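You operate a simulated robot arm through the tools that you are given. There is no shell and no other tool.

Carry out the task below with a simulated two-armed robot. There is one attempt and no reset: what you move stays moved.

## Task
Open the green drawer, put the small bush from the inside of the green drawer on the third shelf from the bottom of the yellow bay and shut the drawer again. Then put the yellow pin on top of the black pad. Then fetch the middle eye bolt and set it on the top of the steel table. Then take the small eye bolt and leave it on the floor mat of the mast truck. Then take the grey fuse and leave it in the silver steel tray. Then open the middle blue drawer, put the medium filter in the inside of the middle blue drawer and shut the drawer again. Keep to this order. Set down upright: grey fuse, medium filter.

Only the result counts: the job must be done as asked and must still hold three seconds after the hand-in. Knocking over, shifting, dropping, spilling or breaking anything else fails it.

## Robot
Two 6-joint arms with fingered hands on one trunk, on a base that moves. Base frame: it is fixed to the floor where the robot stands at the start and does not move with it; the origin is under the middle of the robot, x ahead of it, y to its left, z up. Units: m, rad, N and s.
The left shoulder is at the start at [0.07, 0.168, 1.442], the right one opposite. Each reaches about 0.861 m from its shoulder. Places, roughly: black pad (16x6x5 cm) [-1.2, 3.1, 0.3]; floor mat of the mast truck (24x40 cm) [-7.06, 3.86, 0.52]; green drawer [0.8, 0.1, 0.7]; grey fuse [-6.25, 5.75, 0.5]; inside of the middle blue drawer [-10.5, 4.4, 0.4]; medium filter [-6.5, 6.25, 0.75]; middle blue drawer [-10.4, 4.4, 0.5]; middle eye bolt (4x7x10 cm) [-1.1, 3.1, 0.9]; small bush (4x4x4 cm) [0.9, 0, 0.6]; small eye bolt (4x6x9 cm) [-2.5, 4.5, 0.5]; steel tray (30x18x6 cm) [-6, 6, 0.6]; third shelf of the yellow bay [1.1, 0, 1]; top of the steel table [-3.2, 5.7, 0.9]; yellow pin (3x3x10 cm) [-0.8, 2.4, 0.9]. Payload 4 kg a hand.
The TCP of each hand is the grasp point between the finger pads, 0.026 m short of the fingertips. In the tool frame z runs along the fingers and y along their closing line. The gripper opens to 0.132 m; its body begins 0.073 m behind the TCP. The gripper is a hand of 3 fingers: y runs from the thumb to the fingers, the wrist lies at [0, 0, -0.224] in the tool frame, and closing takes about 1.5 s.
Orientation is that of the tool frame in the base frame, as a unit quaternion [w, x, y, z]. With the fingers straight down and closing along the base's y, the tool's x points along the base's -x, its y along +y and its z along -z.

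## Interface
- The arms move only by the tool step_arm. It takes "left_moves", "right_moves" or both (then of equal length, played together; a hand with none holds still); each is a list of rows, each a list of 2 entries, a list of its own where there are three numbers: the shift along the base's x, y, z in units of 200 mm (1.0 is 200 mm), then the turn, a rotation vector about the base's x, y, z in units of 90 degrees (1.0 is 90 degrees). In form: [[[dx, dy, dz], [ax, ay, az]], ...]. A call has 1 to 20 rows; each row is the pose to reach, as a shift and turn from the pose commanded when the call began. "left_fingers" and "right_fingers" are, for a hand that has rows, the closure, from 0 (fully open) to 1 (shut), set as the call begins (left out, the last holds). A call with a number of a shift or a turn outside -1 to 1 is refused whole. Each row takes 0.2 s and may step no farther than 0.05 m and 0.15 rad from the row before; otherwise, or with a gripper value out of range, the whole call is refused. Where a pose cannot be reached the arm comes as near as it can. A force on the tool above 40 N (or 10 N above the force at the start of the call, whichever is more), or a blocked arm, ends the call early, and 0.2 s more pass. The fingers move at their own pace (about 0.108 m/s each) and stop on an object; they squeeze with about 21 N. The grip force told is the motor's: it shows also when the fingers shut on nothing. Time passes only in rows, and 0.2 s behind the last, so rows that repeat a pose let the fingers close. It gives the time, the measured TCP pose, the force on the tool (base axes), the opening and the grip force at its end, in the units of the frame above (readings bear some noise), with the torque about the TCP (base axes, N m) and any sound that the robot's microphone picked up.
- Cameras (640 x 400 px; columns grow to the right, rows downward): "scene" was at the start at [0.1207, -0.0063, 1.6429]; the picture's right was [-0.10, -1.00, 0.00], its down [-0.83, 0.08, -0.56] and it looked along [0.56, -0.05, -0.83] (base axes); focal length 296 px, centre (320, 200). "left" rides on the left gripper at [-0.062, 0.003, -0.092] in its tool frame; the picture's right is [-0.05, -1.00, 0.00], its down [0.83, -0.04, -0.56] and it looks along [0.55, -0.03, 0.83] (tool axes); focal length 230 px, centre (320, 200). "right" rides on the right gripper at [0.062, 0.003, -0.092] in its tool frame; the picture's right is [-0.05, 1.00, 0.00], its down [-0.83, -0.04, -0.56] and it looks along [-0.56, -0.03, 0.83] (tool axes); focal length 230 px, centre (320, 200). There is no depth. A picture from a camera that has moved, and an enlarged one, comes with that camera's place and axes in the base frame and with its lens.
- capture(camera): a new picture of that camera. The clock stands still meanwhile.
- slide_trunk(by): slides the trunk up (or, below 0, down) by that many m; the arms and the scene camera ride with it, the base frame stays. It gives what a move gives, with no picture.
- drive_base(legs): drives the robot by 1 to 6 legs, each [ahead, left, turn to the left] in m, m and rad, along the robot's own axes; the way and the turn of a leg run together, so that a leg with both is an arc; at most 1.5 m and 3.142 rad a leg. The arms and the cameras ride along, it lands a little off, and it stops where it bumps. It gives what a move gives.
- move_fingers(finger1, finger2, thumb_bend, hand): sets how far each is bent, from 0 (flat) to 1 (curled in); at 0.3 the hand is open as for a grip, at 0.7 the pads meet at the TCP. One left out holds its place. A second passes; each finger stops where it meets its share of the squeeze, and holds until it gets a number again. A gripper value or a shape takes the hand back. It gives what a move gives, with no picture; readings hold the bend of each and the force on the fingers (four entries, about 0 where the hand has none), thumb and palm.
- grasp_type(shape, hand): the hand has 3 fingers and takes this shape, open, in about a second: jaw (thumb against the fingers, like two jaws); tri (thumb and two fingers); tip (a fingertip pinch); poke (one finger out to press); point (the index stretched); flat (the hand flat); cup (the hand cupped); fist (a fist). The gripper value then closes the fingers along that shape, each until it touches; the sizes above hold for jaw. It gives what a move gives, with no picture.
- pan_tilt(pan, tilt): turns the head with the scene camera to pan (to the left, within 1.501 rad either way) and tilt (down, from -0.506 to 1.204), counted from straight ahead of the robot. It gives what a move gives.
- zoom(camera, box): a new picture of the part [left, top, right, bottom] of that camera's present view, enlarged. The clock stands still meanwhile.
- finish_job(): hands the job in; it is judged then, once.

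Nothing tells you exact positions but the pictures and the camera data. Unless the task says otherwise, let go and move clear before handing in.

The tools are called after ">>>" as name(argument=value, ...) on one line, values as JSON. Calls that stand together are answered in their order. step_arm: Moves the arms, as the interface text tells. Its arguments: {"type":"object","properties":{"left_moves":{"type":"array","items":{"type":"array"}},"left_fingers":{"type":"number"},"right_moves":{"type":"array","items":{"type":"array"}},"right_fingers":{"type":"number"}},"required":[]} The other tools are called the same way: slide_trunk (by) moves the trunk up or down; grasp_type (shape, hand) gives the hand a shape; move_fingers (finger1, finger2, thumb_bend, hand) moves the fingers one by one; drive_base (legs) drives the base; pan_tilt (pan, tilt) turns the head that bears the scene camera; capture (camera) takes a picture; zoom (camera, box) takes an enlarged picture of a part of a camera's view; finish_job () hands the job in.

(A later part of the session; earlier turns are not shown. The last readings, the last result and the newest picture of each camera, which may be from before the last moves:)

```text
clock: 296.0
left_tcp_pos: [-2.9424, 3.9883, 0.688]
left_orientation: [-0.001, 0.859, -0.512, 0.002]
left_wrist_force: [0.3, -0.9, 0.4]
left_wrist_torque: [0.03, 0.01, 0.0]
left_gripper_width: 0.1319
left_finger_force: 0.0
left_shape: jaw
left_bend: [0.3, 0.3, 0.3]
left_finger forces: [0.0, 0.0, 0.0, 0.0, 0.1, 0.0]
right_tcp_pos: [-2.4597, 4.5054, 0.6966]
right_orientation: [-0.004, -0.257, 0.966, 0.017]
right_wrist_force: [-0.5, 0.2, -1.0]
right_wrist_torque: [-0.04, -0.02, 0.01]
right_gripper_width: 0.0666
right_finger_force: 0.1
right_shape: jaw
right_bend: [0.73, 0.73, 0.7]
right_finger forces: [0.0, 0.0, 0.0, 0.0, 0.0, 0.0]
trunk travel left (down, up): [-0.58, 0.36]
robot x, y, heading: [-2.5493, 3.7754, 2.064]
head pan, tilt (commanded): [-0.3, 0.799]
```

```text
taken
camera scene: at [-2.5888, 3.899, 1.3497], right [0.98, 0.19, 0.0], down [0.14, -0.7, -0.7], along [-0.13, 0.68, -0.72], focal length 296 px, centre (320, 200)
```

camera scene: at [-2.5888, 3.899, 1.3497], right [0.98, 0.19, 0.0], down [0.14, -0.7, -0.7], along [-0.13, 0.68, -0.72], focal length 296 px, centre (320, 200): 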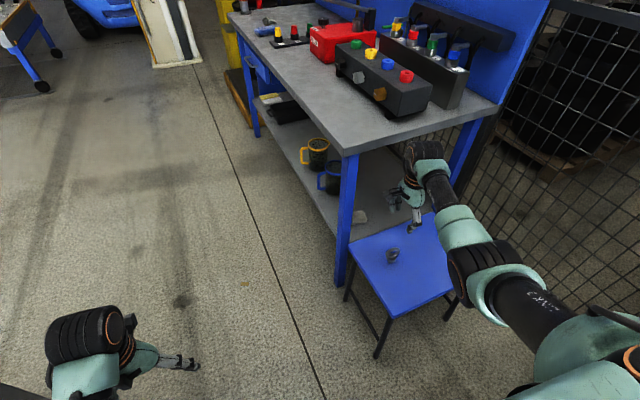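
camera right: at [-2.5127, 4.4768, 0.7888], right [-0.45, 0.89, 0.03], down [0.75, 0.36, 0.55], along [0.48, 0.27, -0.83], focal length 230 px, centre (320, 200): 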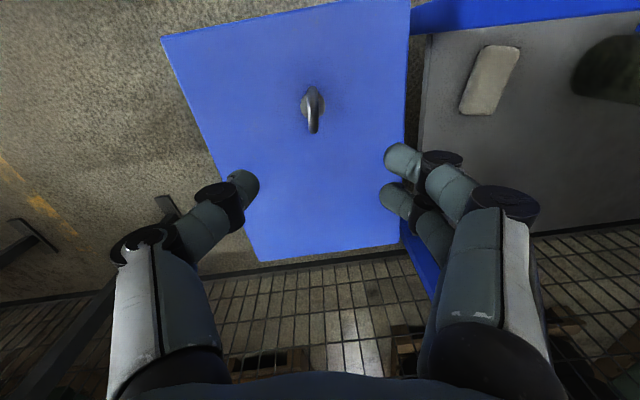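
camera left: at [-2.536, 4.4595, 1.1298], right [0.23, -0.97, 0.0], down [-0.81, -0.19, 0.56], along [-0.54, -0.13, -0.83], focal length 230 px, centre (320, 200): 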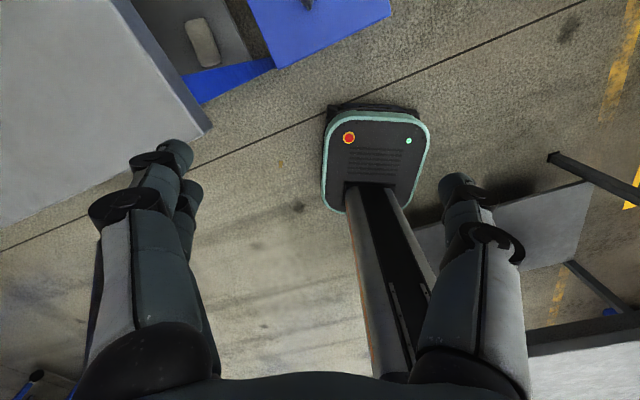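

Aligned within a few millimetres. Lowering further.

>>> slide_trunk(by=-0.12)

>>> capture(camera="right")

```text
clock: 297.5
left_tcp_pos: [-2.9423, 3.9883, 0.5679]
left_orientation: [-0.001, 0.859, -0.512, 0.002]
left_wrist_force: [0.8, -0.6, 0.7]
left_wrist_torque: [0.04, 0.0, -0.04]
left_gripper_width: 0.132
left_finger_force: 0.0
left_shape: jaw
left_bend: [0.3, 0.3, 0.3]
left_finger forces: [0.0, 0.0, 0.0, 0.0, 0.1, 0.1]
right_tcp_pos: [-2.4594, 4.5063, 0.5766]
right_orientation: [-0.004, -0.257, 0.966, 0.017]
right_wrist_force: [0.2, -0.5, 0.5]
right_wrist_torque: [0.01, -0.02, -0.01]
right_gripper_width: 0.0667
right_finger_force: 0.0
right_shape: jaw
right_bend: [0.73, 0.73, 0.7]
right_finger forces: [0.1, 0.0, 0.1, 0.0, 0.1, 0.0]
trunk travel left (down, up): [-0.46, 0.48]
robot x, y, heading: [-2.5497, 3.7722, 2.063]
head pan, tilt (commanded): [-0.3, 0.799]
```

```text
taken
camera right: at [-2.5126, 4.4767, 0.6689], right [-0.45, 0.89, 0.03], down [0.75, 0.36, 0.55], along [0.48, 0.27, -0.83], focal length 230 px, centre (320, 200)
```

right: 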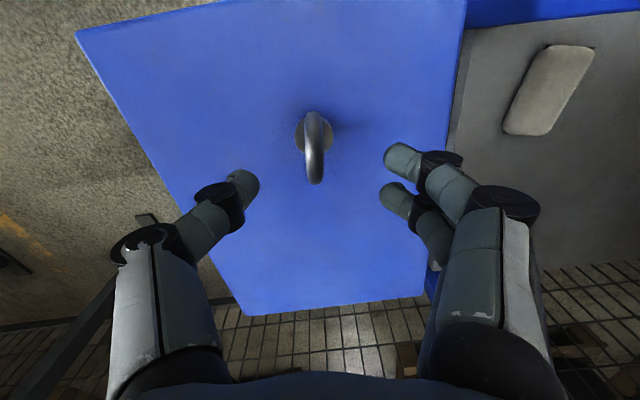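

>>> slide_trunk(by=-0.038)

>>> capture(camera="right")

```text
clock: 298.3
left_tcp_pos: [-2.9438, 3.9879, 0.5308]
left_orientation: [-0.001, 0.859, -0.512, 0.001]
left_wrist_force: [-0.1, -0.1, -0.4]
left_wrist_torque: [0.0, 0.01, 0.03]
left_gripper_width: 0.1318
left_finger_force: 0.0
left_shape: jaw
left_bend: [0.3, 0.3, 0.3]
left_finger forces: [0.0, 0.1, 0.0, 0.0, 0.0, 0.0]
right_tcp_pos: [-2.4595, 4.5049, 0.5379]
right_orientation: [-0.005, -0.258, 0.966, 0.017]
right_wrist_force: [-0.1, -0.5, 0.2]
right_wrist_torque: [-0.01, 0.02, -0.02]
right_gripper_width: 0.0666
right_finger_force: 0.1
right_shape: jaw
right_bend: [0.73, 0.73, 0.7]
right_finger forces: [0.0, 0.1, 0.0, 0.0, 0.0, 0.0]
trunk travel left (down, up): [-0.422, 0.518]
robot x, y, heading: [-2.5486, 3.7754, 2.066]
head pan, tilt (commanded): [-0.3, 0.799]
```

```text
taken
camera right: at [-2.5126, 4.4767, 0.6309], right [-0.45, 0.89, 0.03], down [0.75, 0.36, 0.55], along [0.48, 0.27, -0.83], focal length 230 px, centre (320, 200)
```

right: 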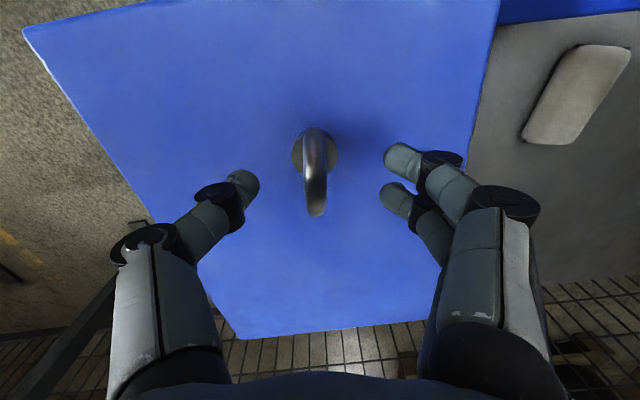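

>>> step_arm(right_moves=[[[0, 0, 0], [0, 0, 0]], [[0, 0, 0], [0, 0, 0]], [[0, 0, 0], [0, 0, 0]], [[0, 0, 0], [0, 0, 0]], [[0, 0, 0], [0, 0, 0]], [[0, 0, 0], [0, 0, 0]]], right_fingers=1.0)

>>> capture(camera="right")

```text
clock: 299.7
left_tcp_pos: [-2.9431, 3.9893, 0.5306]
left_orientation: [-0.002, 0.859, -0.512, 0.002]
left_wrist_force: [0.1, 0.0, -0.2]
left_wrist_torque: [0.04, 0.0, 0.01]
left_gripper_width: 0.1318
left_finger_force: 0.0
left_shape: jaw
left_bend: [0.3, 0.3, 0.3]
left_finger forces: [0.1, 0.1, 0.1, 0.1, 0.0, 0.0]
right_tcp_pos: [-2.4592, 4.5059, 0.5378]
right_orientation: [-0.004, -0.257, 0.966, 0.016]
right_wrist_force: [0.3, 0.6, -0.4]
right_wrist_torque: [0.02, 0.01, -0.02]
right_gripper_width: 0.0059
right_finger_force: 20.7
right_shape: jaw
right_bend: [0.71, 0.71, 0.71]
right_finger forces: [9.5, 9.3, 0.0, 0.0, 17.8, 0.0]
trunk travel left (down, up): [-0.422, 0.518]
robot x, y, heading: [-2.55, 3.7759, 2.063]
head pan, tilt (commanded): [-0.3, 0.799]
```

```text
taken
camera right: at [-2.5127, 4.4769, 0.6305], right [-0.45, 0.89, 0.03], down [0.75, 0.36, 0.55], along [0.48, 0.27, -0.83], focal length 230 px, centre (320, 200)
```

right: 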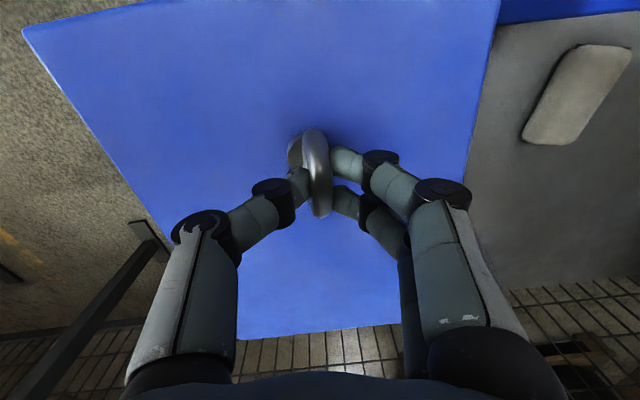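

Firm, symmetric grip. Lifting.

>>> slide_trunk(by=0.12)

>>> capture(camera="right")

>>> slide_trunk(by=0.39)

```text
clock: 301.2
left_tcp_pos: [-2.9424, 3.9885, 0.6504]
left_orientation: [-0.001, 0.859, -0.512, 0.002]
left_wrist_force: [-0.1, -0.2, -0.3]
left_wrist_torque: [0.02, 0.01, -0.01]
left_gripper_width: 0.1318
left_finger_force: 0.2
left_shape: jaw
left_bend: [0.3, 0.3, 0.3]
left_finger forces: [0.1, 0.1, 0.0, 0.1, 0.0, 0.0]
right_tcp_pos: [-2.4595, 4.5069, 0.6583]
right_orientation: [-0.004, -0.257, 0.966, 0.015]
right_wrist_force: [0.5, 0.8, -1.8]
right_wrist_torque: [0.01, -0.01, -0.03]
right_gripper_width: 0.0065
right_finger_force: 20.7
right_shape: jaw
right_bend: [0.71, 0.71, 0.71]
right_finger forces: [9.5, 9.2, 0.0, 0.0, 17.6, 0.1]
trunk travel left (down, up): [-0.542, 0.398]
robot x, y, heading: [-2.5519, 3.7799, 2.065]
head pan, tilt (commanded): [-0.3, 0.799]
```

```text
taken
camera right: at [-2.5127, 4.4771, 0.7503], right [-0.45, 0.89, 0.03], down [0.75, 0.36, 0.55], along [0.48, 0.27, -0.83], focal length 230 px, centre (320, 200)
```

right: 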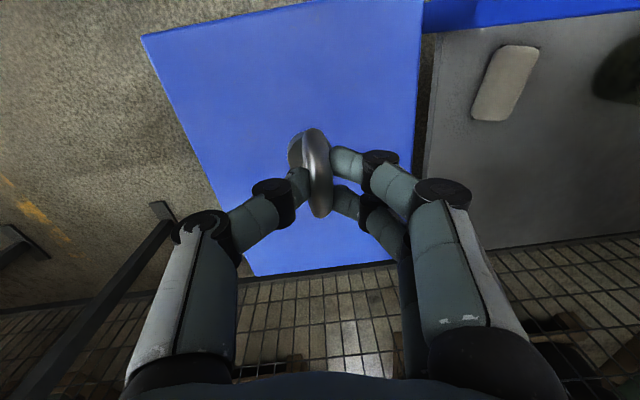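

```text
clock: 305.0
left_tcp_pos: [-2.943, 3.9879, 1.0406]
left_orientation: [-0.001, 0.859, -0.511, 0.002]
left_wrist_force: [0.7, 0.0, 0.3]
left_wrist_torque: [0.03, -0.02, 0.04]
left_gripper_width: 0.1321
left_finger_force: 0.1
left_shape: jaw
left_bend: [0.3, 0.3, 0.3]
left_finger forces: [0.1, 0.1, 0.1, 0.0, 0.0, 0.0]
right_tcp_pos: [-2.458, 4.5054, 1.047]
right_orientation: [-0.005, -0.257, 0.966, 0.014]
right_wrist_force: [-0.2, -0.4, -2.1]
right_wrist_torque: [0.03, 0.01, 0.0]
right_gripper_width: 0.006
right_finger_force: 21.4
right_shape: jaw
right_bend: [0.71, 0.71, 0.71]
right_finger forces: [9.5, 9.1, 0.1, 0.0, 17.7, 0.0]
trunk travel left (down, up): [-0.932, 0.008]
robot x, y, heading: [-2.5468, 3.7734, 2.064]
head pan, tilt (commanded): [-0.3, 0.799]
```

Holding the small bolt. I'll turn so the hand stays clear, and retrace the corridor westward towards the mast truck.

>>> drive_base(legs=[[-0.1, 0, 0], [0, 0, -1.25], [0, 0, -1.25]])

>>> drive_base(legs=[[-0.4, 0.28, 0], [-1.3, 0, 0]])

>>> capture(camera="right")

```text
clock: 312.4
left_tcp_pos: [-2.0552, 3.7321, 1.0392]
left_orientation: [-0.001, 0.235, 0.972, -0.001]
left_wrist_force: [-0.5, 0.9, 1.0]
left_wrist_torque: [0.0, 0.02, -0.02]
left_gripper_width: 0.1319
left_finger_force: 0.1
left_shape: jaw
left_bend: [0.3, 0.3, 0.3]
left_finger forces: [0.0, 0.0, 0.0, 0.0, 0.0, 0.0]
right_tcp_pos: [-2.1609, 3.0312, 1.0481]
right_orientation: [0.014, 0.847, 0.532, 0.009]
right_wrist_force: [0.9, 0.7, -0.8]
right_wrist_torque: [0.0, 0.02, 0.02]
right_gripper_width: 0.0061
right_finger_force: 20.9
right_shape: jaw
right_bend: [0.71, 0.71, 0.71]
right_finger forces: [9.3, 9.0, 0.0, 0.0, 17.4, 0.0]
trunk travel left (down, up): [-0.932, 0.008]
robot x, y, heading: [-2.5001, 3.6854, -0.479]
head pan, tilt (commanded): [-0.3, 0.799]
```

```text
clock: 321.6
left_tcp_pos: [-3.4752, 4.7571, 1.0403]
left_orientation: [-0.002, 0.225, 0.974, -0.001]
left_wrist_force: [-0.2, 0.3, -0.9]
left_wrist_torque: [0.01, -0.02, 0.02]
left_gripper_width: 0.1318
left_finger_force: 0.1
left_shape: jaw
left_bend: [0.3, 0.3, 0.3]
left_finger forces: [0.0, 0.0, 0.0, 0.1, 0.0, 0.0]
right_tcp_pos: [-3.567, 4.0537, 1.0468]
right_orientation: [0.014, 0.841, 0.54, 0.008]
right_wrist_force: [-0.1, 0.3, -0.9]
right_wrist_torque: [0.04, 0.02, -0.03]
right_gripper_width: 0.0059
right_finger_force: 21.3
right_shape: jaw
right_bend: [0.71, 0.71, 0.71]
right_finger forces: [9.3, 8.8, 0.0, 0.0, 17.1, 0.1]
trunk travel left (down, up): [-0.932, 0.008]
robot x, y, heading: [-3.9157, 4.702, -0.459]
head pan, tilt (commanded): [-0.3, 0.799]
```

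```text
taken
camera right: at [-3.5417, 4.1118, 1.1401], right [0.89, -0.46, 0.03], down [-0.4, -0.73, 0.55], along [-0.23, -0.5, -0.83], focal length 230 px, centre (320, 200)
```

right: 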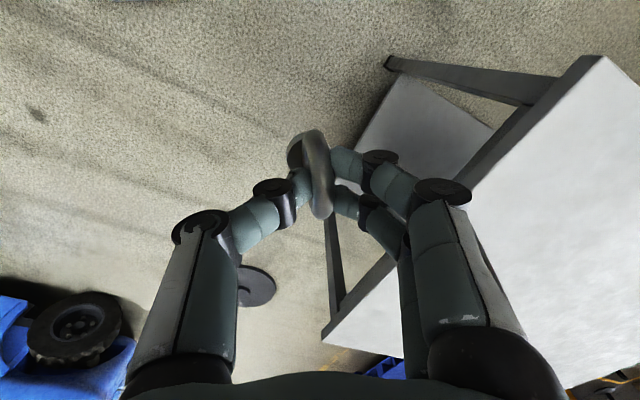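

>>> drive_base(legs=[[0, 0, -1.2], [0, 0, -1.2]])

>>> pan_tilt(pan=0.0, tilt=0.35)

>>> capture(camera="scene")

>>> pan_tilt(pan=0.7, tilt=0.35)

>>> capture(camera="scene")

>>> pan_tilt(pan=-0.8, tilt=0.35)

>>> capture(camera="scene")

```text
clock: 328.0
left_tcp_pos: [-4.2132, 4.3644, 1.0401]
left_orientation: [-0.003, 0.99, 0.138, 0.0]
left_wrist_force: [0.1, 0.7, -0.7]
left_wrist_torque: [-0.03, -0.02, -0.01]
left_gripper_width: 0.132
left_finger_force: 0.0
left_shape: jaw
left_bend: [0.3, 0.3, 0.3]
left_finger forces: [0.0, 0.0, 0.0, 0.0, 0.0, 0.0]
right_tcp_pos: [-4.6138, 4.9501, 1.048]
right_orientation: [0.013, 0.805, -0.593, -0.01]
right_wrist_force: [0.3, -0.2, -2.3]
right_wrist_torque: [0.0, -0.01, 0.03]
right_gripper_width: 0.0058
right_finger_force: 20.8
right_shape: jaw
right_bend: [0.71, 0.71, 0.71]
right_finger forces: [9.3, 8.6, 0.0, 0.0, 16.8, 0.1]
trunk travel left (down, up): [-0.932, 0.008]
robot x, y, heading: [-3.9166, 4.7023, -2.868]
head pan, tilt (commanded): [-0.3, 0.799]
```

```text
clock: 328.9
left_tcp_pos: [-4.214, 4.3657, 1.0407]
left_orientation: [-0.003, 0.991, 0.137, 0.0]
left_wrist_force: [-0.4, 0.4, -1.0]
left_wrist_torque: [-0.01, 0.01, 0.01]
left_gripper_width: 0.1318
left_finger_force: 0.0
left_shape: jaw
left_bend: [0.3, 0.3, 0.3]
left_finger forces: [0.0, 0.1, 0.0, 0.0, 0.0, 0.0]
right_tcp_pos: [-4.6121, 4.9498, 1.0481]
right_orientation: [0.013, 0.805, -0.593, -0.009]
right_wrist_force: [-0.1, 0.7, -1.7]
right_wrist_torque: [0.01, 0.0, 0.02]
right_gripper_width: 0.0058
right_finger_force: 21.3
right_shape: jaw
right_bend: [0.71, 0.71, 0.71]
right_finger forces: [9.2, 8.7, 0.1, 0.0, 16.8, 0.1]
trunk travel left (down, up): [-0.932, 0.008]
robot x, y, heading: [-3.9171, 4.7015, -2.861]
head pan, tilt (commanded): [0.0, 0.351]
```

```text
taken
camera scene: at [-4.0583, 4.6648, 1.7411], right [-0.27, 0.96, 0.0], down [0.33, 0.09, -0.94], along [-0.9, -0.25, -0.34], focal length 296 px, centre (320, 200)
```

scene: 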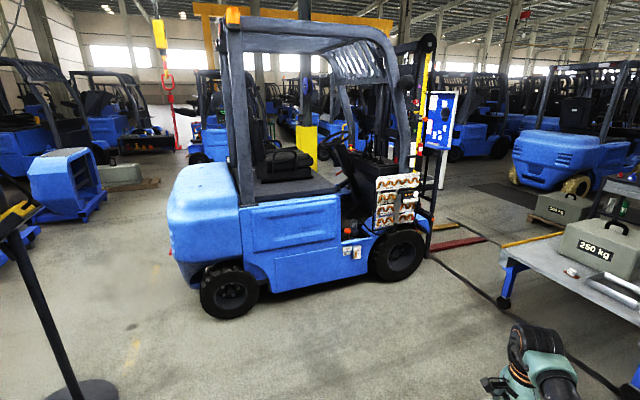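

```text
clock: 329.9
left_tcp_pos: [-4.2135, 4.3645, 1.0397]
left_orientation: [-0.002, 0.991, 0.137, 0.001]
left_wrist_force: [0.0, 0.4, -0.7]
left_wrist_torque: [0.02, 0.0, 0.0]
left_gripper_width: 0.1321
left_finger_force: 0.0
left_shape: jaw
left_bend: [0.3, 0.3, 0.3]
left_finger forces: [0.0, 0.0, 0.1, 0.0, 0.1, 0.0]
right_tcp_pos: [-4.6139, 4.9504, 1.0475]
right_orientation: [0.013, 0.805, -0.593, -0.01]
right_wrist_force: [0.4, -0.1, -2.3]
right_wrist_torque: [0.0, -0.01, 0.03]
right_gripper_width: 0.0057
right_finger_force: 20.6
right_shape: jaw
right_bend: [0.71, 0.71, 0.71]
right_finger forces: [9.3, 8.6, 0.0, 0.1, 16.8, 0.1]
trunk travel left (down, up): [-0.932, 0.008]
robot x, y, heading: [-3.9214, 4.7061, -2.869]
head pan, tilt (commanded): [0.7, 0.351]
```

```text
taken
camera scene: at [-4.0211, 4.6128, 1.7412], right [-0.83, 0.56, 0.0], down [0.19, 0.28, -0.94], along [-0.53, -0.78, -0.34], focal length 296 px, centre (320, 200)
```

scene: 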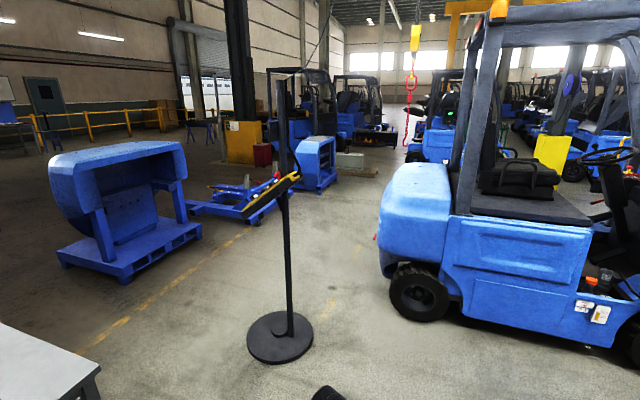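

```text
clock: 331.5
left_tcp_pos: [-4.213, 4.3649, 1.0402]
left_orientation: [-0.003, 0.991, 0.137, 0.001]
left_wrist_force: [0.7, -0.7, -0.6]
left_wrist_torque: [0.03, 0.01, 0.0]
left_gripper_width: 0.132
left_finger_force: 0.1
left_shape: jaw
left_bend: [0.3, 0.3, 0.3]
left_finger forces: [0.0, 0.0, 0.1, 0.0, 0.0, 0.0]
right_tcp_pos: [-4.612, 4.9498, 1.0466]
right_orientation: [0.014, 0.805, -0.593, -0.01]
right_wrist_force: [-0.3, -0.6, -1.7]
right_wrist_torque: [-0.02, 0.01, 0.03]
right_gripper_width: 0.0056
right_finger_force: 21.0
right_shape: jaw
right_bend: [0.71, 0.71, 0.71]
right_finger forces: [9.4, 8.7, 0.0, 0.1, 16.9, 0.1]
trunk travel left (down, up): [-0.932, 0.008]
robot x, y, heading: [-3.9232, 4.7014, -2.868]
head pan, tilt (commanded): [-0.799, 0.351]
```

```text
taken
camera scene: at [-4.0492, 4.7364, 1.7412], right [0.5, 0.87, 0.0], down [0.3, -0.17, -0.94], along [-0.81, 0.47, -0.34], focal length 296 px, centre (320, 200)
```

scene: 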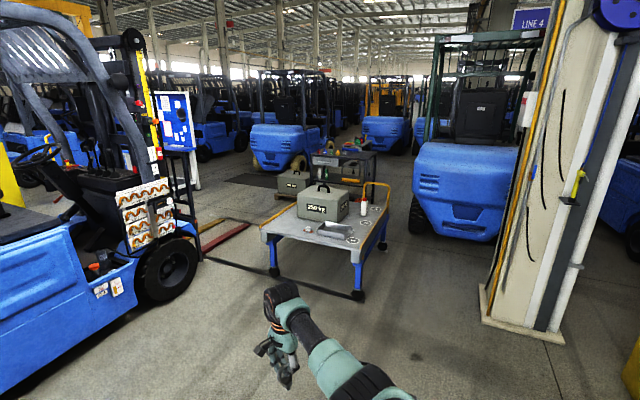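

I see the mast truck ahead; its footwell lies between seat base and dash. I'll zoom in on it.

>>> pan_tilt(pan=0.0, tilt=0.35)

>>> zoom(camera="scene", box=[270, 120, 450, 290])

```text
clock: 332.7
left_tcp_pos: [-4.2148, 4.3655, 1.0402]
left_orientation: [-0.001, 0.991, 0.137, 0.0]
left_wrist_force: [-0.1, 0.6, 0.0]
left_wrist_torque: [-0.01, -0.01, -0.01]
left_gripper_width: 0.132
left_finger_force: 0.0
left_shape: jaw
left_bend: [0.3, 0.3, 0.3]
left_finger forces: [0.0, 0.0, 0.1, 0.1, 0.0, 0.0]
right_tcp_pos: [-4.6139, 4.9504, 1.0484]
right_orientation: [0.013, 0.805, -0.593, -0.011]
right_wrist_force: [0.3, 0.1, -0.8]
right_wrist_torque: [0.01, -0.04, -0.01]
right_gripper_width: 0.0062
right_finger_force: 21.0
right_shape: jaw
right_bend: [0.71, 0.71, 0.71]
right_finger forces: [9.2, 8.7, 0.0, 0.0, 16.8, 0.1]
trunk travel left (down, up): [-0.932, 0.008]
robot x, y, heading: [-3.9188, 4.704, -2.867]
head pan, tilt (commanded): [0.0, 0.351]
```

```text
2.35 times, centred on (360, 205) of scene
camera zoom: at [-4.0583, 4.6647, 1.7412], right [-0.27, 0.96, 0.0], down [0.33, 0.09, -0.94], along [-0.9, -0.25, -0.34], focal length 697 px, centre (226, 188)
```

zoom: 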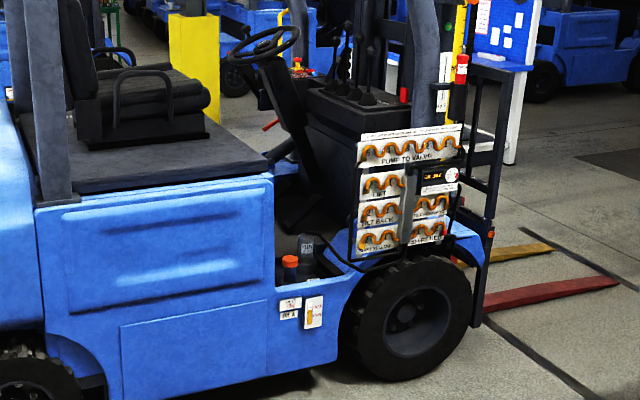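

The mat lies towards the truck's far (west) side, so I need to go round its rear. I'll turn south and pass between the bare table and the pendant stand.

>>> drive_base(legs=[[0, 0, 0.84], [0, 0, 0.83]])

>>> drive_base(legs=[[0.55, -0.36, 0], [0.55, -0.36, 0]])

>>> pan_tilt(pan=-0.6, tilt=0.45)

>>> capture(camera="scene")

```text
clock: 337.4
left_tcp_pos: [-3.5628, 4.4337, 1.0413]
left_orientation: [-0.001, 0.574, 0.819, -0.001]
left_wrist_force: [-0.9, -0.6, -0.3]
left_wrist_torque: [0.02, 0.0, 0.03]
left_gripper_width: 0.1319
left_finger_force: 0.0
left_shape: jaw
left_bend: [0.3, 0.3, 0.3]
left_finger forces: [0.0, 0.1, 0.0, 0.0, 0.0, 0.0]
right_tcp_pos: [-4.1152, 3.9919, 1.0478]
right_orientation: [0.015, 0.982, 0.186, 0.003]
right_wrist_force: [-0.7, 0.3, -1.4]
right_wrist_torque: [-0.03, -0.02, 0.02]
right_gripper_width: 0.0057
right_finger_force: 20.9
right_shape: jaw
right_bend: [0.71, 0.71, 0.71]
right_finger forces: [9.2, 8.5, 0.0, 0.0, 16.5, 0.0]
trunk travel left (down, up): [-0.932, 0.008]
robot x, y, heading: [-3.9194, 4.7034, -1.225]
head pan, tilt (commanded): [0.0, 0.351]
```

```text
clock: 344.2
left_tcp_pos: [-3.865, 3.1615, 1.0404]
left_orientation: [-0.002, 0.576, 0.817, -0.001]
left_wrist_force: [0.1, 0.4, -0.3]
left_wrist_torque: [-0.03, -0.02, -0.01]
left_gripper_width: 0.1319
left_finger_force: 0.1
left_shape: jaw
left_bend: [0.3, 0.3, 0.3]
left_finger forces: [0.0, 0.0, 0.1, 0.0, 0.0, 0.1]
right_tcp_pos: [-4.4218, 2.7246, 1.0484]
right_orientation: [0.017, 0.983, 0.183, 0.003]
right_wrist_force: [-0.1, 1.3, -2.3]
right_wrist_torque: [0.01, -0.02, -0.01]
right_gripper_width: 0.0056
right_finger_force: 21.6
right_shape: jaw
right_bend: [0.71, 0.71, 0.71]
right_finger forces: [9.2, 8.5, 0.0, 0.0, 16.5, 0.0]
trunk travel left (down, up): [-0.932, 0.008]
robot x, y, heading: [-4.2193, 3.4319, -1.23]
head pan, tilt (commanded): [0.0, 0.351]
```

```text
clock: 345.2
left_tcp_pos: [-3.8657, 3.1624, 1.0403]
left_orientation: [-0.002, 0.576, 0.817, -0.001]
left_wrist_force: [0.1, -0.1, -0.3]
left_wrist_torque: [0.01, 0.04, -0.03]
left_gripper_width: 0.1319
left_finger_force: 0.0
left_shape: jaw
left_bend: [0.3, 0.3, 0.3]
left_finger forces: [0.1, 0.0, 0.0, 0.0, 0.0, 0.1]
right_tcp_pos: [-4.4228, 2.7244, 1.0477]
right_orientation: [0.016, 0.983, 0.181, 0.003]
right_wrist_force: [0.4, 0.1, -1.7]
right_wrist_torque: [0.03, -0.03, -0.01]
right_gripper_width: 0.0058
right_finger_force: 21.2
right_shape: jaw
right_bend: [0.71, 0.71, 0.71]
right_finger forces: [9.2, 8.5, 0.0, 0.1, 16.5, 0.0]
trunk travel left (down, up): [-0.932, 0.008]
robot x, y, heading: [-4.2213, 3.4345, -1.234]
head pan, tilt (commanded): [-0.6, 0.45]
```

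```text
taken
camera scene: at [-4.2287, 3.297, 1.732], right [-0.97, 0.26, 0.0], down [0.11, 0.42, -0.9], along [-0.23, -0.87, -0.44], focal length 296 px, centre (320, 200)
```

scene: 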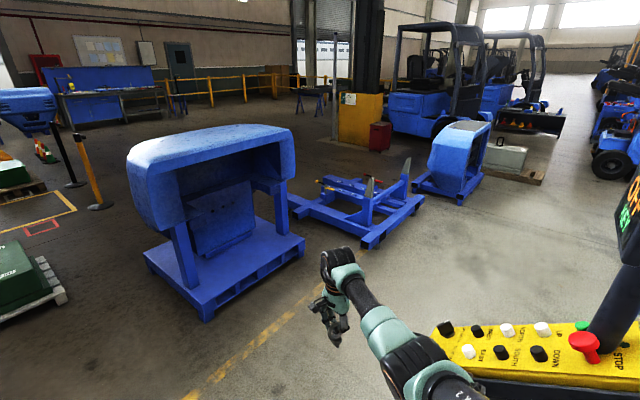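

The pendant stand is close on the right, so I'll rotate away from it and move south along the table side before turning west.

>>> drive_base(legs=[[0, 0, 0.5], [0.49, -0.14, 0], [0.25, -0.5, 0]])

>>> drive_base(legs=[[0, 0, -1.65]])

>>> pan_tilt(pan=-0.5, tilt=0.45)

>>> capture(camera="scene")

```text
clock: 352.4
left_tcp_pos: [-3.6556, 2.3944, 1.0401]
left_orientation: [-0.001, 0.361, 0.932, -0.002]
left_wrist_force: [-0.1, 0.7, -0.1]
left_wrist_torque: [0.0, -0.03, -0.03]
left_gripper_width: 0.1318
left_finger_force: 0.1
left_shape: jaw
left_bend: [0.3, 0.3, 0.3]
left_finger forces: [0.0, 0.1, 0.0, 0.1, 0.1, 0.0]
right_tcp_pos: [-3.9422, 1.7467, 1.0478]
right_orientation: [0.016, 0.91, 0.415, 0.007]
right_wrist_force: [0.1, 0.0, -1.0]
right_wrist_torque: [0.01, -0.01, 0.0]
right_gripper_width: 0.0057
right_finger_force: 20.5
right_shape: jaw
right_bend: [0.71, 0.71, 0.71]
right_finger forces: [9.2, 8.4, 0.1, 0.0, 16.4, 0.1]
trunk travel left (down, up): [-0.932, 0.008]
robot x, y, heading: [-4.099, 2.4629, -0.741]
head pan, tilt (commanded): [-0.6, 0.45]
```

```text
clock: 356.8
left_tcp_pos: [-4.2039, 2.0308, 1.0404]
left_orientation: [-0.002, 0.93, 0.367, 0.001]
left_wrist_force: [-0.9, 0.4, -1.0]
left_wrist_torque: [0.01, 0.01, 0.02]
left_gripper_width: 0.1318
left_finger_force: 0.1
left_shape: jaw
left_bend: [0.3, 0.3, 0.3]
left_finger forces: [0.1, 0.0, 0.0, 0.0, 0.0, 0.0]
right_tcp_pos: [-4.8278, 2.3667, 1.0473]
right_orientation: [0.014, 0.922, -0.387, -0.007]
right_wrist_force: [-0.5, 0.0, -1.9]
right_wrist_torque: [-0.02, 0.02, 0.01]
right_gripper_width: 0.0055
right_finger_force: 20.9
right_shape: jaw
right_bend: [0.71, 0.71, 0.72]
right_finger forces: [9.1, 8.1, 0.0, 0.0, 15.9, 0.0]
trunk travel left (down, up): [-0.932, 0.008]
robot x, y, heading: [-4.1, 2.4678, -2.394]
head pan, tilt (commanded): [-0.6, 0.45]
```

```text
clock: 357.5
left_tcp_pos: [-4.2041, 2.031, 1.0405]
left_orientation: [-0.002, 0.93, 0.367, 0.0]
left_wrist_force: [1.1, -0.2, 0.6]
left_wrist_torque: [0.01, 0.04, -0.03]
left_gripper_width: 0.1321
left_finger_force: 0.0
left_shape: jaw
left_bend: [0.3, 0.3, 0.3]
left_finger forces: [0.0, 0.1, 0.0, 0.0, 0.0, 0.0]
right_tcp_pos: [-4.8273, 2.3675, 1.0469]
right_orientation: [0.015, 0.922, -0.386, -0.007]
right_wrist_force: [0.1, -0.1, -2.1]
right_wrist_torque: [-0.06, 0.0, 0.02]
right_gripper_width: 0.0057
right_finger_force: 20.7
right_shape: jaw
right_bend: [0.71, 0.71, 0.72]
right_finger forces: [9.1, 8.1, 0.0, 0.0, 15.9, 0.1]
trunk travel left (down, up): [-0.932, 0.008]
robot x, y, heading: [-4.0959, 2.4651, -2.393]
head pan, tilt (commanded): [-0.499, 0.45]
```

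```text
taken
camera scene: at [-4.2238, 2.409, 1.732], right [-0.25, 0.97, 0.0], down [0.42, 0.11, -0.9], along [-0.87, -0.22, -0.44], focal length 296 px, centre (320, 200)
```

scene: 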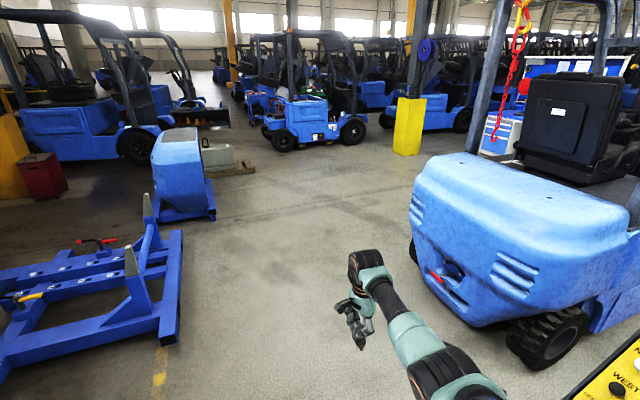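

The way west is open behind the truck. Driving on.

>>> drive_base(legs=[[1.12, -0.41, 0], [1.1, -0.56, 0]])

>>> pan_tilt(pan=-1.2, tilt=0.35)

>>> capture(camera="scene")

>>> pan_tilt(pan=-0.4, tilt=0.35)

>>> capture(camera="scene")

```text
clock: 369.4
left_tcp_pos: [-6.4596, 1.1909, 1.0403]
left_orientation: [-0.002, 0.923, 0.386, 0.001]
left_wrist_force: [-0.4, -1.2, 0.1]
left_wrist_torque: [-0.03, -0.01, -0.01]
left_gripper_width: 0.1321
left_finger_force: 0.0
left_shape: jaw
left_bend: [0.3, 0.3, 0.3]
left_finger forces: [0.0, 0.1, 0.1, 0.0, 0.0, 0.0]
right_tcp_pos: [-7.0951, 1.504, 1.0473]
right_orientation: [0.016, 0.929, -0.369, -0.006]
right_wrist_force: [0.2, 0.2, -1.8]
right_wrist_torque: [-0.01, 0.02, 0.01]
right_gripper_width: 0.0057
right_finger_force: 20.9
right_shape: jaw
right_bend: [0.71, 0.71, 0.72]
right_finger forces: [9.1, 8.0, 0.0, 0.1, 15.8, 0.0]
trunk travel left (down, up): [-0.932, 0.008]
robot x, y, heading: [-6.3713, 1.6287, -2.352]
head pan, tilt (commanded): [-0.499, 0.45]
```

```text
clock: 370.4
left_tcp_pos: [-6.46, 1.1924, 1.0401]
left_orientation: [-0.002, 0.923, 0.385, 0.0]
left_wrist_force: [-0.2, 0.6, 0.6]
left_wrist_torque: [0.01, 0.01, 0.0]
left_gripper_width: 0.132
left_finger_force: 0.1
left_shape: jaw
left_bend: [0.3, 0.3, 0.3]
left_finger forces: [0.1, 0.0, 0.0, 0.0, 0.0, 0.0]
right_tcp_pos: [-7.0956, 1.5027, 1.047]
right_orientation: [0.014, 0.929, -0.369, -0.006]
right_wrist_force: [0.3, -0.2, -1.4]
right_wrist_torque: [0.02, -0.02, 0.02]
right_gripper_width: 0.0055
right_finger_force: 21.1
right_shape: jaw
right_bend: [0.71, 0.71, 0.72]
right_finger forces: [9.1, 8.0, 0.0, 0.0, 15.9, 0.1]
trunk travel left (down, up): [-0.932, 0.008]
robot x, y, heading: [-6.3695, 1.6304, -2.352]
head pan, tilt (commanded): [-1.201, 0.351]
```

```text
taken
camera scene: at [-6.4918, 1.6325, 1.7412], right [0.4, 0.92, 0.0], down [0.32, -0.14, -0.94], along [-0.86, 0.38, -0.34], focal length 296 px, centre (320, 200)
```

scene: 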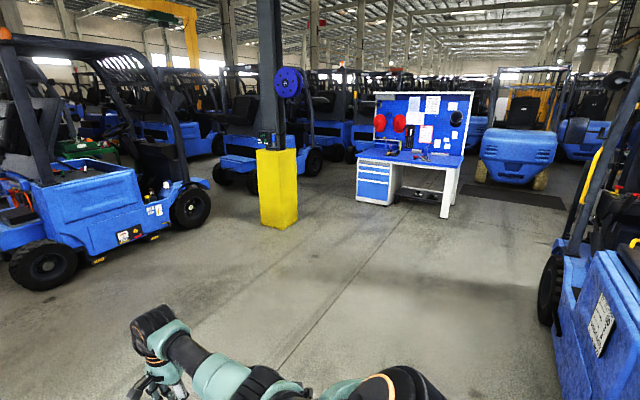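

```text
clock: 371.6
left_tcp_pos: [-6.4617, 1.1928, 1.0403]
left_orientation: [-0.003, 0.923, 0.385, 0.0]
left_wrist_force: [0.0, 0.7, 0.6]
left_wrist_torque: [-0.03, -0.03, 0.01]
left_gripper_width: 0.132
left_finger_force: 0.1
left_shape: jaw
left_bend: [0.3, 0.3, 0.3]
left_finger forces: [0.1, 0.0, 0.0, 0.1, 0.1, 0.0]
right_tcp_pos: [-7.0965, 1.5034, 1.0483]
right_orientation: [0.015, 0.929, -0.369, -0.006]
right_wrist_force: [-0.1, -0.4, -1.5]
right_wrist_torque: [0.01, 0.02, 0.0]
right_gripper_width: 0.0054
right_finger_force: 21.5
right_shape: jaw
right_bend: [0.71, 0.71, 0.72]
right_finger forces: [9.0, 7.9, 0.1, 0.0, 15.9, 0.0]
trunk travel left (down, up): [-0.932, 0.008]
robot x, y, heading: [-6.3689, 1.6305, -2.356]
head pan, tilt (commanded): [-0.4, 0.351]
```

```text
taken
camera scene: at [-6.4928, 1.56, 1.7412], right [-0.38, 0.93, 0.0], down [0.32, 0.13, -0.94], along [-0.87, -0.36, -0.34], focal length 296 px, centre (320, 200)
```

scene: 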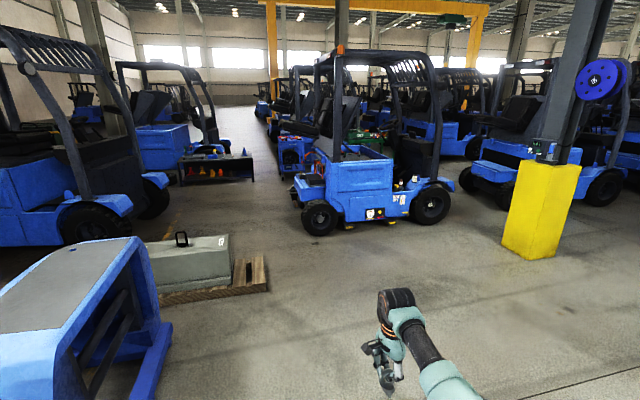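

I can see the blue workbench with the drawers further on. I'll move clear of the truck's rear on its west side and then turn to face the footwell.

>>> drive_base(legs=[[0.54, -1.2, 0], [0, 0, 1.49], [0, 0, 1.48]])

>>> pan_tilt(pan=0.3, tilt=0.45)

>>> capture(camera="scene")

```text
clock: 385.5
left_tcp_pos: [-7.4432, 2.5193, 1.0406]
left_orientation: [0.0, -0.314, 0.949, -0.002]
left_wrist_force: [0.3, 0.6, 0.9]
left_wrist_torque: [-0.01, 0.01, -0.01]
left_gripper_width: 0.1317
left_finger_force: 0.0
left_shape: jaw
left_bend: [0.3, 0.3, 0.3]
left_finger forces: [0.0, 0.1, 0.0, 0.0, 0.0, 0.0]
right_tcp_pos: [-6.8616, 2.1155, 1.047]
right_orientation: [0.007, 0.438, 0.899, 0.014]
right_wrist_force: [0.1, 0.3, -2.0]
right_wrist_torque: [0.02, 0.0, 0.0]
right_gripper_width: 0.0051
right_finger_force: 21.0
right_shape: jaw
right_bend: [0.71, 0.71, 0.72]
right_finger forces: [9.0, 7.4, 0.0, 0.1, 15.3, 0.0]
trunk travel left (down, up): [-0.932, 0.008]
robot x, y, heading: [-7.5999, 2.0976, 0.638]
head pan, tilt (commanded): [-0.4, 0.351]
```

```text
clock: 386.5
left_tcp_pos: [-7.4431, 2.5199, 1.0401]
left_orientation: [0.0, -0.315, 0.949, -0.002]
left_wrist_force: [0.0, -0.1, -0.3]
left_wrist_torque: [0.0, 0.03, 0.03]
left_gripper_width: 0.1319
left_finger_force: 0.0
left_shape: jaw
left_bend: [0.3, 0.3, 0.3]
left_finger forces: [0.0, 0.0, 0.1, 0.0, 0.0, 0.1]
right_tcp_pos: [-6.8622, 2.1157, 1.0473]
right_orientation: [0.007, 0.438, 0.899, 0.014]
right_wrist_force: [0.9, -0.3, -1.9]
right_wrist_torque: [-0.01, 0.02, 0.0]
right_gripper_width: 0.0051
right_finger_force: 20.8
right_shape: jaw
right_bend: [0.71, 0.71, 0.72]
right_finger forces: [9.0, 7.4, 0.0, 0.0, 15.3, 0.0]
trunk travel left (down, up): [-0.932, 0.008]
robot x, y, heading: [-7.6, 2.0996, 0.637]
head pan, tilt (commanded): [0.3, 0.45]
```

```text
taken
camera scene: at [-7.5033, 2.205, 1.732], right [0.81, -0.59, 0.0], down [-0.26, -0.35, -0.9], along [0.53, 0.73, -0.44], focal length 296 px, centre (320, 200)
```

scene: 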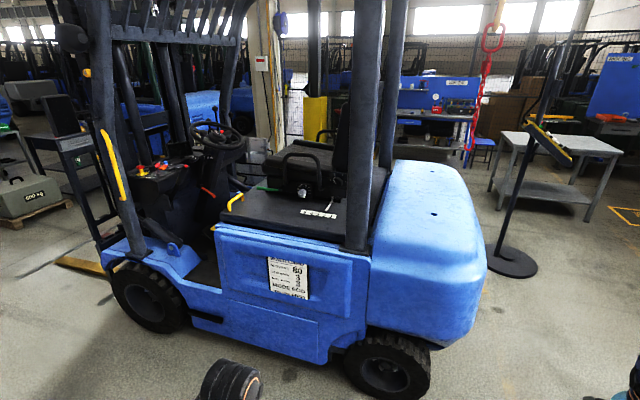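

>>> zoom(camera="scene", box=[80, 120, 340, 320])

```text
2.00 times, centred on (210, 220) of scene
camera zoom: at [-7.5033, 2.205, 1.732], right [0.81, -0.59, 0.0], down [-0.26, -0.35, -0.9], along [0.53, 0.73, -0.44], focal length 592 px, centre (540, 160)
```

zoom: 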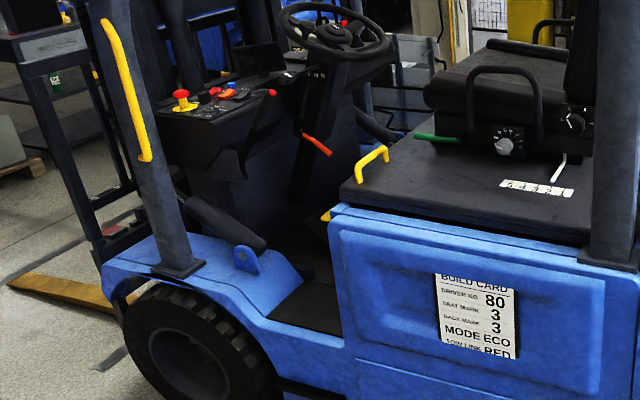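

>>> drive_base(legs=[[0.18, 0.77, 0], [0.18, 0.77, 0]])

>>> pan_tilt(pan=-0.2, tilt=0.65)

>>> capture(camera="scene")

>>> capture(camera="right")

```text
clock: 394.6
left_tcp_pos: [-8.0755, 3.9635, 1.0408]
left_orientation: [0.0, -0.311, 0.95, -0.001]
left_wrist_force: [0.0, -0.3, -0.7]
left_wrist_torque: [0.02, 0.0, -0.01]
left_gripper_width: 0.1318
left_finger_force: 0.1
left_shape: jaw
left_bend: [0.3, 0.3, 0.3]
left_finger forces: [0.0, 0.0, 0.0, 0.1, 0.1, 0.0]
right_tcp_pos: [-7.495, 3.5556, 1.0477]
right_orientation: [0.007, 0.441, 0.897, 0.014]
right_wrist_force: [0.1, 0.0, -2.4]
right_wrist_torque: [0.02, -0.01, 0.01]
right_gripper_width: 0.0051
right_finger_force: 21.1
right_shape: jaw
right_bend: [0.71, 0.71, 0.72]
right_finger forces: [9.0, 7.3, 0.0, 0.0, 15.3, 0.0]
trunk travel left (down, up): [-0.932, 0.008]
robot x, y, heading: [-8.2352, 3.5471, 0.63]
head pan, tilt (commanded): [0.3, 0.45]
```

```text
clock: 395.6
left_tcp_pos: [-8.0745, 3.9655, 1.0396]
left_orientation: [0.0, -0.311, 0.95, -0.001]
left_wrist_force: [0.3, -1.2, 0.2]
left_wrist_torque: [0.01, 0.01, 0.0]
left_gripper_width: 0.1317
left_finger_force: 0.0
left_shape: jaw
left_bend: [0.3, 0.3, 0.3]
left_finger forces: [0.0, 0.0, 0.1, 0.0, 0.0, 0.1]
right_tcp_pos: [-7.4971, 3.5563, 1.0475]
right_orientation: [0.007, 0.441, 0.897, 0.014]
right_wrist_force: [-0.4, -0.2, -1.5]
right_wrist_torque: [0.02, 0.02, -0.02]
right_gripper_width: 0.0054
right_finger_force: 21.4
right_shape: jaw
right_bend: [0.71, 0.71, 0.72]
right_finger forces: [8.9, 7.4, 0.0, 0.0, 15.3, 0.0]
trunk travel left (down, up): [-0.932, 0.008]
robot x, y, heading: [-8.2332, 3.5443, 0.634]
head pan, tilt (commanded): [-0.201, 0.649]
```

```text
taken
camera scene: at [-8.1133, 3.6121, 1.7142], right [0.42, -0.91, 0.0], down [-0.55, -0.25, -0.8], along [0.72, 0.33, -0.6], focal length 296 px, centre (320, 200)
```

scene: 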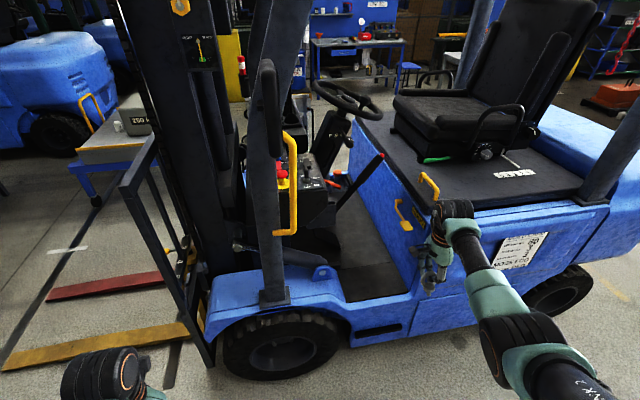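

```text
taken
camera right: at [-7.534, 3.6069, 1.1402], right [0.82, 0.57, 0.03], down [0.46, -0.69, 0.55], along [0.34, -0.44, -0.83], focal length 230 px, centre (320, 200)
```

right: 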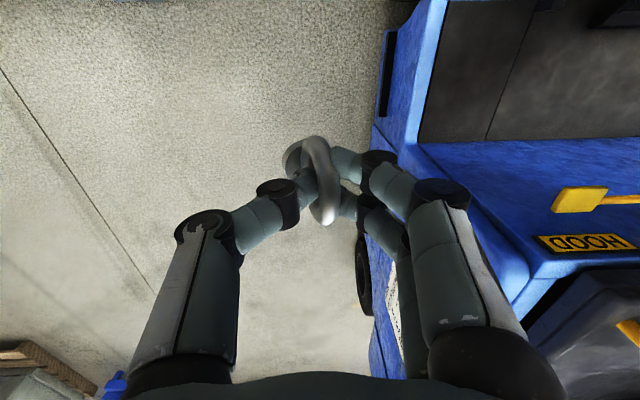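

>>> zoom(camera="scene", box=[300, 160, 440, 310])

>>> zoom(camera="right", box=[390, 0, 640, 160])

```text
2.67 times, centred on (370, 235) of scene
camera zoom: at [-8.1133, 3.6121, 1.7142], right [0.42, -0.91, 0.0], down [-0.55, -0.25, -0.8], along [0.72, 0.33, -0.6], focal length 790 px, centre (187, 107)
```

zoom: 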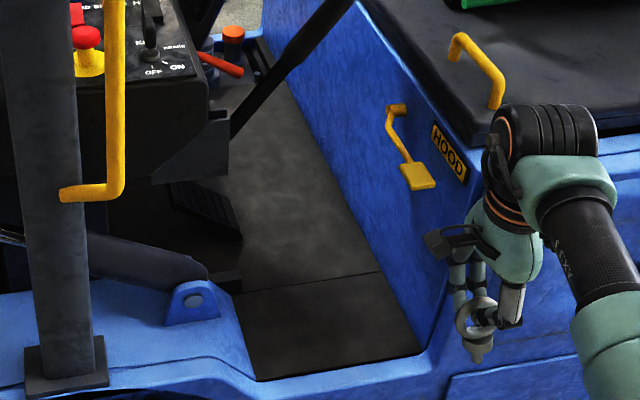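

```text
2.50 times, centred on (515, 80) of right
camera zoom: at [-7.534, 3.6069, 1.1402], right [0.82, 0.57, 0.03], down [0.46, -0.69, 0.55], along [0.34, -0.44, -0.83], focal length 575 px, centre (-168, 500)
```

zoom: 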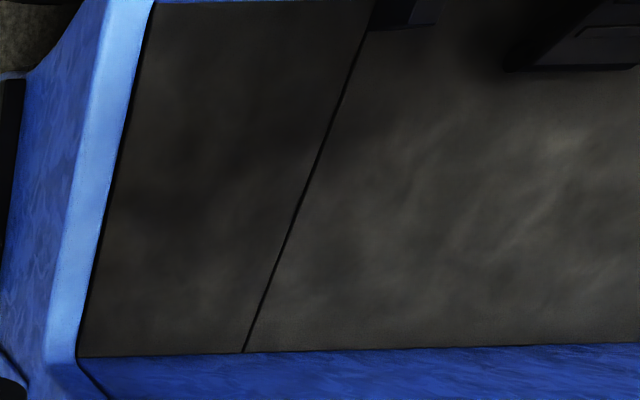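

The footwell is clear: the mat's centre projects to the middle of the footwell floor. My hand is exactly in line with it, so I'll lower the trunk and drive straight in.

>>> slide_trunk(by=-0.25)

>>> drive_base(legs=[[0.3, 0.01, 0]])

>>> capture(camera="right")

>>> capture(camera="scene")

```text
clock: 398.1
left_tcp_pos: [-8.0751, 3.9639, 0.7895]
left_orientation: [0.0, -0.311, 0.95, -0.001]
left_wrist_force: [-0.3, -0.3, -0.5]
left_wrist_torque: [0.0, 0.0, 0.07]
left_gripper_width: 0.1321
left_finger_force: 0.0
left_shape: jaw
left_bend: [0.3, 0.3, 0.3]
left_finger forces: [0.0, 0.1, 0.1, 0.0, 0.1, 0.0]
right_tcp_pos: [-7.4965, 3.5566, 0.7978]
right_orientation: [0.007, 0.44, 0.898, 0.014]
right_wrist_force: [-0.4, -0.2, -1.3]
right_wrist_torque: [-0.01, 0.01, 0.0]
right_gripper_width: 0.0048
right_finger_force: 20.6
right_shape: jaw
right_bend: [0.71, 0.71, 0.72]
right_finger forces: [8.9, 7.3, 0.1, 0.0, 15.2, 0.0]
trunk travel left (down, up): [-0.682, 0.258]
robot x, y, heading: [-8.2328, 3.5449, 0.634]
head pan, tilt (commanded): [-0.201, 0.649]
```

```text
clock: 400.2
left_tcp_pos: [-7.8378, 4.15, 0.7899]
left_orientation: [-0.001, -0.311, 0.951, -0.002]
left_wrist_force: [-0.6, 0.2, 0.1]
left_wrist_torque: [0.02, -0.01, 0.03]
left_gripper_width: 0.1319
left_finger_force: 0.1
left_shape: jaw
left_bend: [0.3, 0.3, 0.3]
left_finger forces: [0.0, 0.0, 0.0, 0.1, 0.0, 0.0]
right_tcp_pos: [-7.2584, 3.7419, 0.7977]
right_orientation: [0.007, 0.442, 0.897, 0.013]
right_wrist_force: [-0.7, 0.0, -1.8]
right_wrist_torque: [0.04, 0.01, -0.02]
right_gripper_width: 0.0053
right_finger_force: 21.2
right_shape: jaw
right_bend: [0.71, 0.71, 0.72]
right_finger forces: [9.0, 7.5, 0.0, 0.0, 15.2, 0.0]
trunk travel left (down, up): [-0.682, 0.258]
robot x, y, heading: [-7.9956, 3.7307, 0.634]
head pan, tilt (commanded): [-0.201, 0.649]
```

```text
taken
camera right: at [-7.2963, 3.7914, 0.8903], right [0.82, 0.57, 0.03], down [0.46, -0.69, 0.55], along [0.34, -0.44, -0.83], focal length 230 px, centre (320, 200)
```

right: 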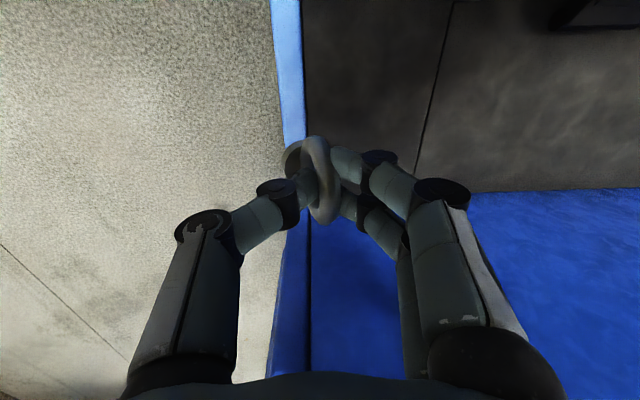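

```text
taken
camera scene: at [-7.8756, 3.7974, 1.4642], right [0.42, -0.91, 0.0], down [-0.55, -0.25, -0.8], along [0.72, 0.33, -0.6], focal length 296 px, centre (320, 200)
```

scene: 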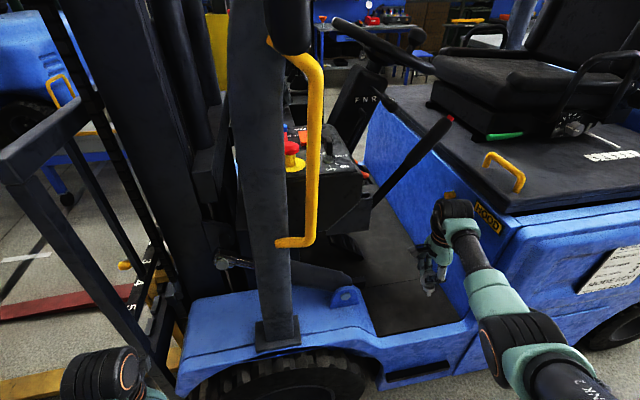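

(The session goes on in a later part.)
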